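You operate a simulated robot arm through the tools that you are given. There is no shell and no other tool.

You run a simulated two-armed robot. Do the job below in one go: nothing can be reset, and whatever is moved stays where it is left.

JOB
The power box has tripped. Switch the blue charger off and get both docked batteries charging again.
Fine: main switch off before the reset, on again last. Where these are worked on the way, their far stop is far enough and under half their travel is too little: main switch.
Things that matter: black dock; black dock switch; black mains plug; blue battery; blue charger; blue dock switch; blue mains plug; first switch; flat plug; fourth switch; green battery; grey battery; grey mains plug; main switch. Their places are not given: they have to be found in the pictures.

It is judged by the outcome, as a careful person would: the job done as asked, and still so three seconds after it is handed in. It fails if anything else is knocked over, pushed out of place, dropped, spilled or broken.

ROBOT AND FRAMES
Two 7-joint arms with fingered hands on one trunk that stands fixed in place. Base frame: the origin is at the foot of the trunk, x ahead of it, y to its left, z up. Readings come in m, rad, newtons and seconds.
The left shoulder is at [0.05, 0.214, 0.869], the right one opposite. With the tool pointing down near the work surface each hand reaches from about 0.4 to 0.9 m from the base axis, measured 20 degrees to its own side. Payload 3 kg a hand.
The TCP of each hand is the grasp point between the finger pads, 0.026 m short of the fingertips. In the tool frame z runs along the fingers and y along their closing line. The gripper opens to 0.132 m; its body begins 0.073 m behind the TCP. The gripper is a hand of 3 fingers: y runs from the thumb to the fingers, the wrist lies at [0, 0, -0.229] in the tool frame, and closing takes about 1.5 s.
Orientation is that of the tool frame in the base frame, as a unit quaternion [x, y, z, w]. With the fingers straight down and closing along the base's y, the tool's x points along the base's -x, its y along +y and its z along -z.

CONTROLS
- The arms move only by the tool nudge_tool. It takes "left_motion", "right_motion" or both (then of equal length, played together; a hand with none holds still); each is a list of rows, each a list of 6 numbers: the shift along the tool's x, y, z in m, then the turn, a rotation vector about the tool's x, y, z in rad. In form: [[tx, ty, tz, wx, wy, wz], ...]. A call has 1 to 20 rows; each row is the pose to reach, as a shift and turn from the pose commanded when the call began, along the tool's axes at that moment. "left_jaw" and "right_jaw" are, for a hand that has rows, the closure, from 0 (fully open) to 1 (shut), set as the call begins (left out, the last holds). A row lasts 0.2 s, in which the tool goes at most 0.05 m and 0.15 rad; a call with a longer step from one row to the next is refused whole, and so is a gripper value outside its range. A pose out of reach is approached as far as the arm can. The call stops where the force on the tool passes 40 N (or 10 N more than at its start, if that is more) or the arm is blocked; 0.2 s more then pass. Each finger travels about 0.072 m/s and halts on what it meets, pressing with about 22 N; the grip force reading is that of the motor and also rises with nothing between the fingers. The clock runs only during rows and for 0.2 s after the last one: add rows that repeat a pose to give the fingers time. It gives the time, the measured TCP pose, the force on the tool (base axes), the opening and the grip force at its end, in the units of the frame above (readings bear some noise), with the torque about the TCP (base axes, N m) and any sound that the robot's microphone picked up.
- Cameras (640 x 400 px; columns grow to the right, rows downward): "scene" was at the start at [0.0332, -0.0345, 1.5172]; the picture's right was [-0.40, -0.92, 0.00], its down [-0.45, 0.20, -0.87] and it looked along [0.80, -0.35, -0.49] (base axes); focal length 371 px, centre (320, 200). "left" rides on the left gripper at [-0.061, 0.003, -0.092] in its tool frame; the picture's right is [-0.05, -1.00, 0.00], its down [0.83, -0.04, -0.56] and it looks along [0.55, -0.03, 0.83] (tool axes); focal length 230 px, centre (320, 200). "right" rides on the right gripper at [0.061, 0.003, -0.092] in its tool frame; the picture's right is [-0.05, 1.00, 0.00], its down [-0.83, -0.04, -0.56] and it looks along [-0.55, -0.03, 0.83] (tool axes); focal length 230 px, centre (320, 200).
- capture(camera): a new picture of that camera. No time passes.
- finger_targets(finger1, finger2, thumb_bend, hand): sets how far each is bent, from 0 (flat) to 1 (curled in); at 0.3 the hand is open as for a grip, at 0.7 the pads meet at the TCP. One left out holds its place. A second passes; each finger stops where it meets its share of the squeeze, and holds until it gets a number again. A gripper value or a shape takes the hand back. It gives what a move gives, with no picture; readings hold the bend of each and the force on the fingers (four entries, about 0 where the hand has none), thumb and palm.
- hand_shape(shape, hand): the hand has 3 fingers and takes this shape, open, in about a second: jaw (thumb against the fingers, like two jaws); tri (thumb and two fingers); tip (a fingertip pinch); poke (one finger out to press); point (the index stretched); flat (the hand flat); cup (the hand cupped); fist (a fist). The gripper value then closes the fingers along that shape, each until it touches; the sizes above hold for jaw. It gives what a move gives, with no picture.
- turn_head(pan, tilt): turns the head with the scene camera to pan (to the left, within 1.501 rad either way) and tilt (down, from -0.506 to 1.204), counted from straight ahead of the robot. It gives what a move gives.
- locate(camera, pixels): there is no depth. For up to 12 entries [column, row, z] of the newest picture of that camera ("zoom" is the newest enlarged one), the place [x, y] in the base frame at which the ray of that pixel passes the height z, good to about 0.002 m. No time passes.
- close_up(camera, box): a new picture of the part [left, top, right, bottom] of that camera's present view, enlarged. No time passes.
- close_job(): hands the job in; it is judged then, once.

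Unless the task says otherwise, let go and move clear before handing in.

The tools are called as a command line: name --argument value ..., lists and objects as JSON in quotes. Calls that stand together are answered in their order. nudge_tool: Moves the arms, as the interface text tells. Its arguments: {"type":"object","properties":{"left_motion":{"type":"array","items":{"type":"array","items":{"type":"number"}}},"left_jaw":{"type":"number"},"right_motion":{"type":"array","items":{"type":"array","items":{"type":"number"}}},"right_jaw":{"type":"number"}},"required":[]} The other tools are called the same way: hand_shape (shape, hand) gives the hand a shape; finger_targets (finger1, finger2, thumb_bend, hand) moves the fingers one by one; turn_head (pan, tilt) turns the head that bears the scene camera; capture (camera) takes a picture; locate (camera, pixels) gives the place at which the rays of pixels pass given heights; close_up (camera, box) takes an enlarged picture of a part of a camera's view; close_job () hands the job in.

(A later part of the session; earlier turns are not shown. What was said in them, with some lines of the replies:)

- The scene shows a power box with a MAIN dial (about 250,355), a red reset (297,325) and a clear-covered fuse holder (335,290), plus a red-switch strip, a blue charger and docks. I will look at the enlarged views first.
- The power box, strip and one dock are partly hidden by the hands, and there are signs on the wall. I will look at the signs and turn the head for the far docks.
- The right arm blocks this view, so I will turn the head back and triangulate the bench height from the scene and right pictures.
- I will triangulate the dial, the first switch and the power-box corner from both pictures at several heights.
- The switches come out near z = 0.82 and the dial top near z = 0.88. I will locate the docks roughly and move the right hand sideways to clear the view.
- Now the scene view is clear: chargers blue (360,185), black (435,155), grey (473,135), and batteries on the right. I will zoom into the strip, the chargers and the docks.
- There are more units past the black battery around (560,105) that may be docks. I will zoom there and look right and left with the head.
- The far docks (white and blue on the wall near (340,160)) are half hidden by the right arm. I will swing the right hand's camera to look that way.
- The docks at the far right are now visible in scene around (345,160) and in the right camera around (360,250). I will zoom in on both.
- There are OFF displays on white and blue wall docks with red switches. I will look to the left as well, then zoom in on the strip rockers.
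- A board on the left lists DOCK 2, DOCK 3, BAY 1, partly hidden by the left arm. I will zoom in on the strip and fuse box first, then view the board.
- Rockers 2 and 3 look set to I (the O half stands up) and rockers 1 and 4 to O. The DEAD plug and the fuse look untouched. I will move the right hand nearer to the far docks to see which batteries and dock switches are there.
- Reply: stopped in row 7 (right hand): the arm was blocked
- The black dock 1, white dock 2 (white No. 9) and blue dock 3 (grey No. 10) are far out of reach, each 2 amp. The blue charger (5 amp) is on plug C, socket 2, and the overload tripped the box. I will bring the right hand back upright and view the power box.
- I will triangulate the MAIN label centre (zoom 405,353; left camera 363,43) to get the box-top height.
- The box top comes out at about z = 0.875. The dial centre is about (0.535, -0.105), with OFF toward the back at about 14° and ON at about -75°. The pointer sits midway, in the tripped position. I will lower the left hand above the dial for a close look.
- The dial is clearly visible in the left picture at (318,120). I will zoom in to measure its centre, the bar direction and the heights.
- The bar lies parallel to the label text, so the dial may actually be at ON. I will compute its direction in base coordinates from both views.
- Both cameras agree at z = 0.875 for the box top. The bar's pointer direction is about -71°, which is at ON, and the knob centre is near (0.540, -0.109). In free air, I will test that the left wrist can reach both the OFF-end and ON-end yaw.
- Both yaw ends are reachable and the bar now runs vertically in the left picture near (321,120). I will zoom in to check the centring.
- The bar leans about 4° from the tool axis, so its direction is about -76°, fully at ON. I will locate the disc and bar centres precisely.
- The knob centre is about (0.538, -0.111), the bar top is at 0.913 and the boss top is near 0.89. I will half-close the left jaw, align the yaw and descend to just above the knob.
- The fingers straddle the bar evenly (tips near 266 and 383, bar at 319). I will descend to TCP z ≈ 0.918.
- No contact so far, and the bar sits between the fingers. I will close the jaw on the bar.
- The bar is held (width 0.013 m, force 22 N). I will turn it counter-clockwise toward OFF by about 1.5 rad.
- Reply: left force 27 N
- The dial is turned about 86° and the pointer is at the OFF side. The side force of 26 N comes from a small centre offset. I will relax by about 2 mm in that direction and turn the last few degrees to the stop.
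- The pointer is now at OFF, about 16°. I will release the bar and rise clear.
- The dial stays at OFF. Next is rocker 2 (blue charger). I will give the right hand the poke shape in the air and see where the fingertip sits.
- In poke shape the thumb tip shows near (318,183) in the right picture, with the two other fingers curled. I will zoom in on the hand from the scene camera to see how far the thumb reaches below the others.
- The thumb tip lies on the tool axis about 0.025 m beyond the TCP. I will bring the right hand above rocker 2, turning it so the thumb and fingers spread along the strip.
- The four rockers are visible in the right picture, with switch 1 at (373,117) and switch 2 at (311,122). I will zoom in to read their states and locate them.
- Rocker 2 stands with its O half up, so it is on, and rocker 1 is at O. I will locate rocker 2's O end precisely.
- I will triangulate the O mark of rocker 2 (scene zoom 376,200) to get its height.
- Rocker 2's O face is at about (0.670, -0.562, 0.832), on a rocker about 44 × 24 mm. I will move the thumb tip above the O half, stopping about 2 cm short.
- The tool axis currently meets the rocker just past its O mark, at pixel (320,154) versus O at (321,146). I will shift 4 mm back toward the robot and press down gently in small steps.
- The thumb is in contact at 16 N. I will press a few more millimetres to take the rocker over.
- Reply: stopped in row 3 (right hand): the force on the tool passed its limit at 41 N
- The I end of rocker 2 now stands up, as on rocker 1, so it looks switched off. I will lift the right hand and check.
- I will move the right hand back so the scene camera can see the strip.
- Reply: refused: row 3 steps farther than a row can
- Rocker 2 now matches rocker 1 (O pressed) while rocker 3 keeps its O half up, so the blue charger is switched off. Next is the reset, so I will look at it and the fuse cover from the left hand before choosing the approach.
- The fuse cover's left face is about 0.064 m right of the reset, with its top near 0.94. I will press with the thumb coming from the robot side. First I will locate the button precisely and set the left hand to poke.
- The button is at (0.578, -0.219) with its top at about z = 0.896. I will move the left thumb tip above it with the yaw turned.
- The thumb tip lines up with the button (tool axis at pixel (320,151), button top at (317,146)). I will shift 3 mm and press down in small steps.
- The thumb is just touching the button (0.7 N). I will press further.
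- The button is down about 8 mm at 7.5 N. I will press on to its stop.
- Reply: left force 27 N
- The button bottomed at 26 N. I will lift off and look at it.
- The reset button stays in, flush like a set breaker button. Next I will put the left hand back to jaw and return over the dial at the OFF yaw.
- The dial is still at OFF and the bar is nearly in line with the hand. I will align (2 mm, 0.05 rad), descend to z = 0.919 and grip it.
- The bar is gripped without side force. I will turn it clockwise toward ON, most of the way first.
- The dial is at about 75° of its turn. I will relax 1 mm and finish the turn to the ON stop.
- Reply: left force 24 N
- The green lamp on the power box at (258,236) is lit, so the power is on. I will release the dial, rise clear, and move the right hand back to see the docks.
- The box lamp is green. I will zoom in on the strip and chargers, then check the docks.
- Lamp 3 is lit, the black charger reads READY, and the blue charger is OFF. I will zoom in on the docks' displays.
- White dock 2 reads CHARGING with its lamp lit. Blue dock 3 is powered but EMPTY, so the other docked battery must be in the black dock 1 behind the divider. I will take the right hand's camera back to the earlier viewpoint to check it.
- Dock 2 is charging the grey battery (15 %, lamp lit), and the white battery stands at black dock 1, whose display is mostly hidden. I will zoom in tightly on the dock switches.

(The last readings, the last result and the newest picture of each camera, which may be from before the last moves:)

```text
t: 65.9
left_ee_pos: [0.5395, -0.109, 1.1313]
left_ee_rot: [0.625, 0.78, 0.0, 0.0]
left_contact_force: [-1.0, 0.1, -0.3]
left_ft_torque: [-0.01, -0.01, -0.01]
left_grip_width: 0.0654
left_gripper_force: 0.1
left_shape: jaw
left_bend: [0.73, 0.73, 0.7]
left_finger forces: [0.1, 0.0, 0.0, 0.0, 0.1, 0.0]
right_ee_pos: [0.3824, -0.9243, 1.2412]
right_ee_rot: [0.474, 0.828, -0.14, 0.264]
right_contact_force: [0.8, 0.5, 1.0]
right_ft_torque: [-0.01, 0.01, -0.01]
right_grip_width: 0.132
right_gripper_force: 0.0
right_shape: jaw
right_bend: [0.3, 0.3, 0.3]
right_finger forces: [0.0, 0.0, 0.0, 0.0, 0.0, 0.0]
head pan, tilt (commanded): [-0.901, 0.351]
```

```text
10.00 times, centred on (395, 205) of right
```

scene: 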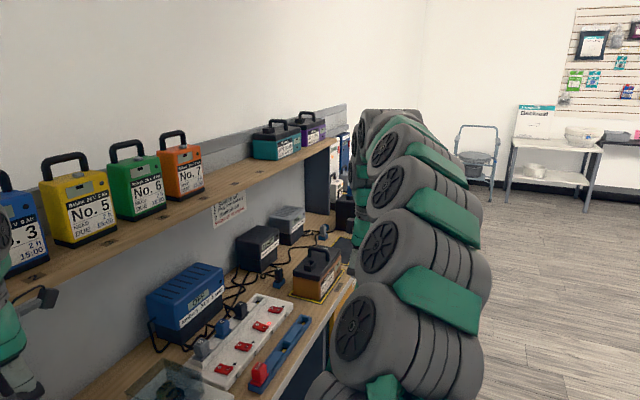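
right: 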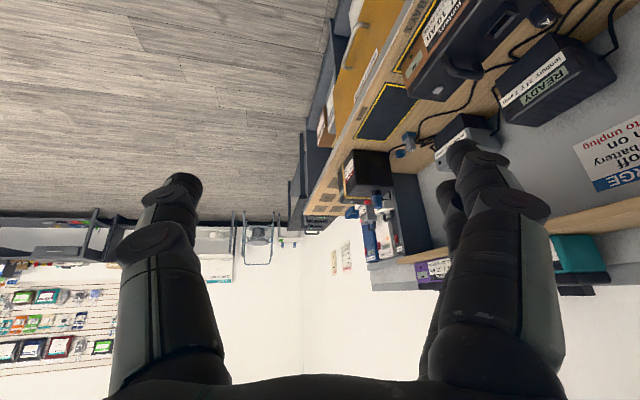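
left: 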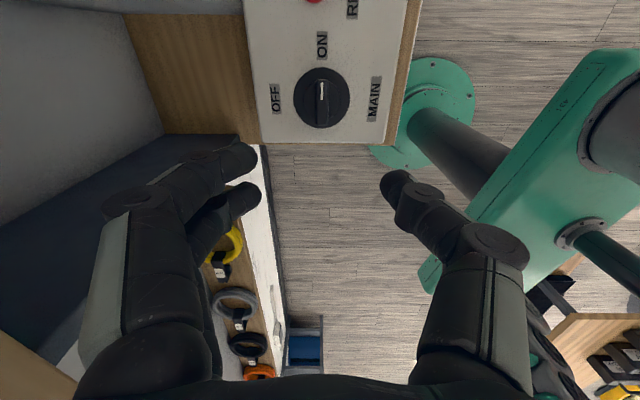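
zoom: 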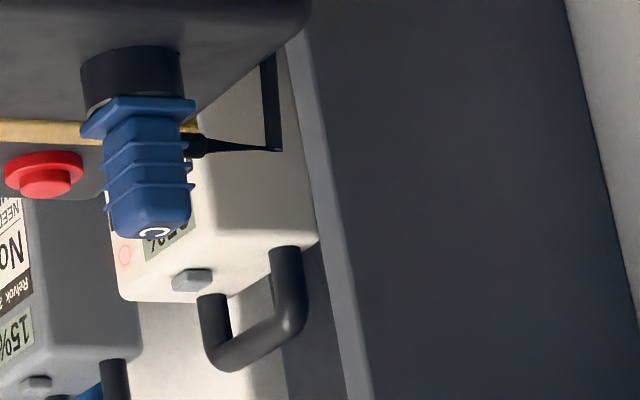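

The white battery now shows a percentage and a lit lamp like the grey one, so both docked batteries are charging. Its dock switch sits the same way as dock 2's. I will pull both hands clear and do a last check of the power box and strip.

nudge_tool --left_motion '[[0.0225, -0.0205, -0.02, 0, 0, 0], [0.045, -0.041, -0.04, 0, 0, 0], [0.0675, -0.0615, -0.06, 0, 0, 0], [0.09, -0.082, -0.08, 0, 0, 0], [0.09, -0.082, -0.08, 0, 0, 0]]' --left_jaw 0.0

turn_head --pan -0.45 --tilt 0.65

capture --camera "scene"

close_up --camera "scene" --box '[180, 160, 480, 350]'

close_up --camera "right" --box '[355, 180, 415, 260]'

```text
t: 67.1
left_ee_pos: [0.4407, -0.0369, 1.2094]
left_ee_rot: [0.626, 0.78, -0.001, 0.0]
left_contact_force: [1.0, -1.0, -0.2]
left_ft_torque: [0.02, -0.01, -0.03]
left_grip_width: 0.132
left_gripper_force: 0.1
left_shape: jaw
left_bend: [0.3, 0.3, 0.3]
left_finger forces: [0.0, 0.0, 0.0, 0.0, 0.0, 0.1]
right_ee_pos: [0.382, -0.9241, 1.2382]
right_ee_rot: [0.474, 0.828, -0.139, 0.264]
right_contact_force: [-0.1, 0.5, -0.5]
right_ft_torque: [-0.03, 0.01, -0.02]
right_grip_width: 0.1317
right_gripper_force: 0.1
right_shape: jaw
right_bend: [0.3, 0.3, 0.3]
right_finger forces: [0.0, 0.1, 0.0, 0.1, 0.0, 0.0]
head pan, tilt (commanded): [-0.901, 0.351]
```

```text
t: 68.0
left_ee_pos: [0.4407, -0.0393, 1.2078]
left_ee_rot: [0.625, 0.781, 0.001, 0.0]
left_contact_force: [1.1, -0.6, 0.1]
left_ft_torque: [0.0, -0.02, -0.02]
left_grip_width: 0.1318
left_gripper_force: 0.0
left_shape: jaw
left_bend: [0.3, 0.3, 0.3]
left_finger forces: [0.1, 0.0, 0.0, 0.0, 0.1, 0.0]
right_ee_pos: [0.3827, -0.9232, 1.24]
right_ee_rot: [0.474, 0.828, -0.139, 0.264]
right_contact_force: [-1.0, -0.3, 0.6]
right_ft_torque: [-0.02, -0.01, -0.02]
right_grip_width: 0.1321
right_gripper_force: 0.0
right_shape: jaw
right_bend: [0.3, 0.3, 0.3]
right_finger forces: [0.0, 0.1, 0.1, 0.1, 0.0, 0.0]
head pan, tilt (commanded): [-0.45, 0.649]
```

```text
taken
```

scene: 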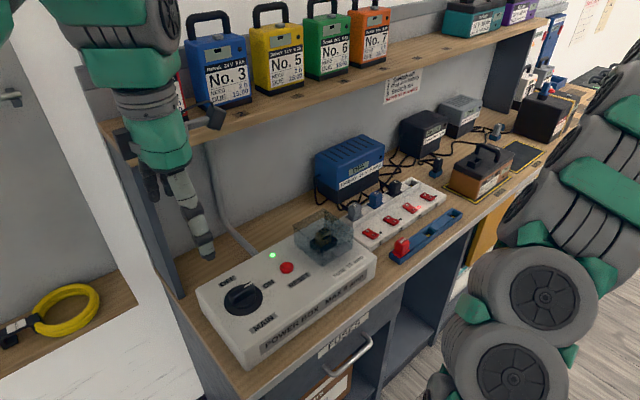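

```text
2.11 times, centred on (330, 255) of scene
```

zoom: 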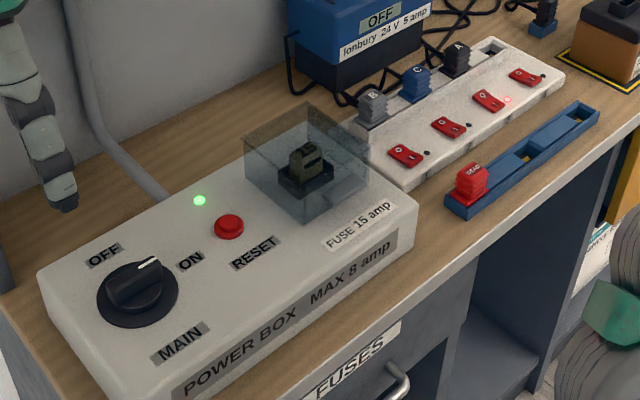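

```text
5.00 times, centred on (385, 220) of right
```

zoom: 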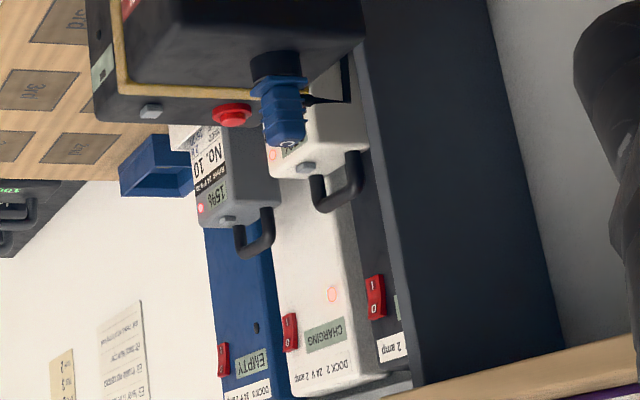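

The green lamp is on at (199,200) in the zoom, the dial points to ON and the reset is in. The blue charger reads OFF with rocker 2 at O, both docked batteries' lamps are lit, and both hands are clear. I will hand the job in.

close_job

```text
The job is handed in.
```

The blue charger is off, the power box is reset and live again, and both docked batteries are charging. I've handed the job in.

- **Order of work:** I turned the main switch to its OFF stop, switched the blue charger off at its rocker on the strip (number 2), and pressed the reset to its stop. The main switch went back to ON last.
- **Power box:** the green lamp is lit and the reset button has stayed in.
- **Docked batteries:**
  - The grey battery, No. 10, reads 15% with its lamp lit, and the white dock (dock 2) reads CHARGING.
  - The white battery's lamp is lit and it shows a percentage. It appears to sit in the black dock (dock 1), whose display I couldn't read from any camera, so I'm relying on the battery's own lamp and display.
- **Left as found:** the blue dock (dock 3) reads EMPTY. The black charger was already switched on and reads READY. I did not touch the other rockers, the plugs, the fuse or the dock switches.

I saw nothing else moved or knocked over, and both hands are clear of the bench.
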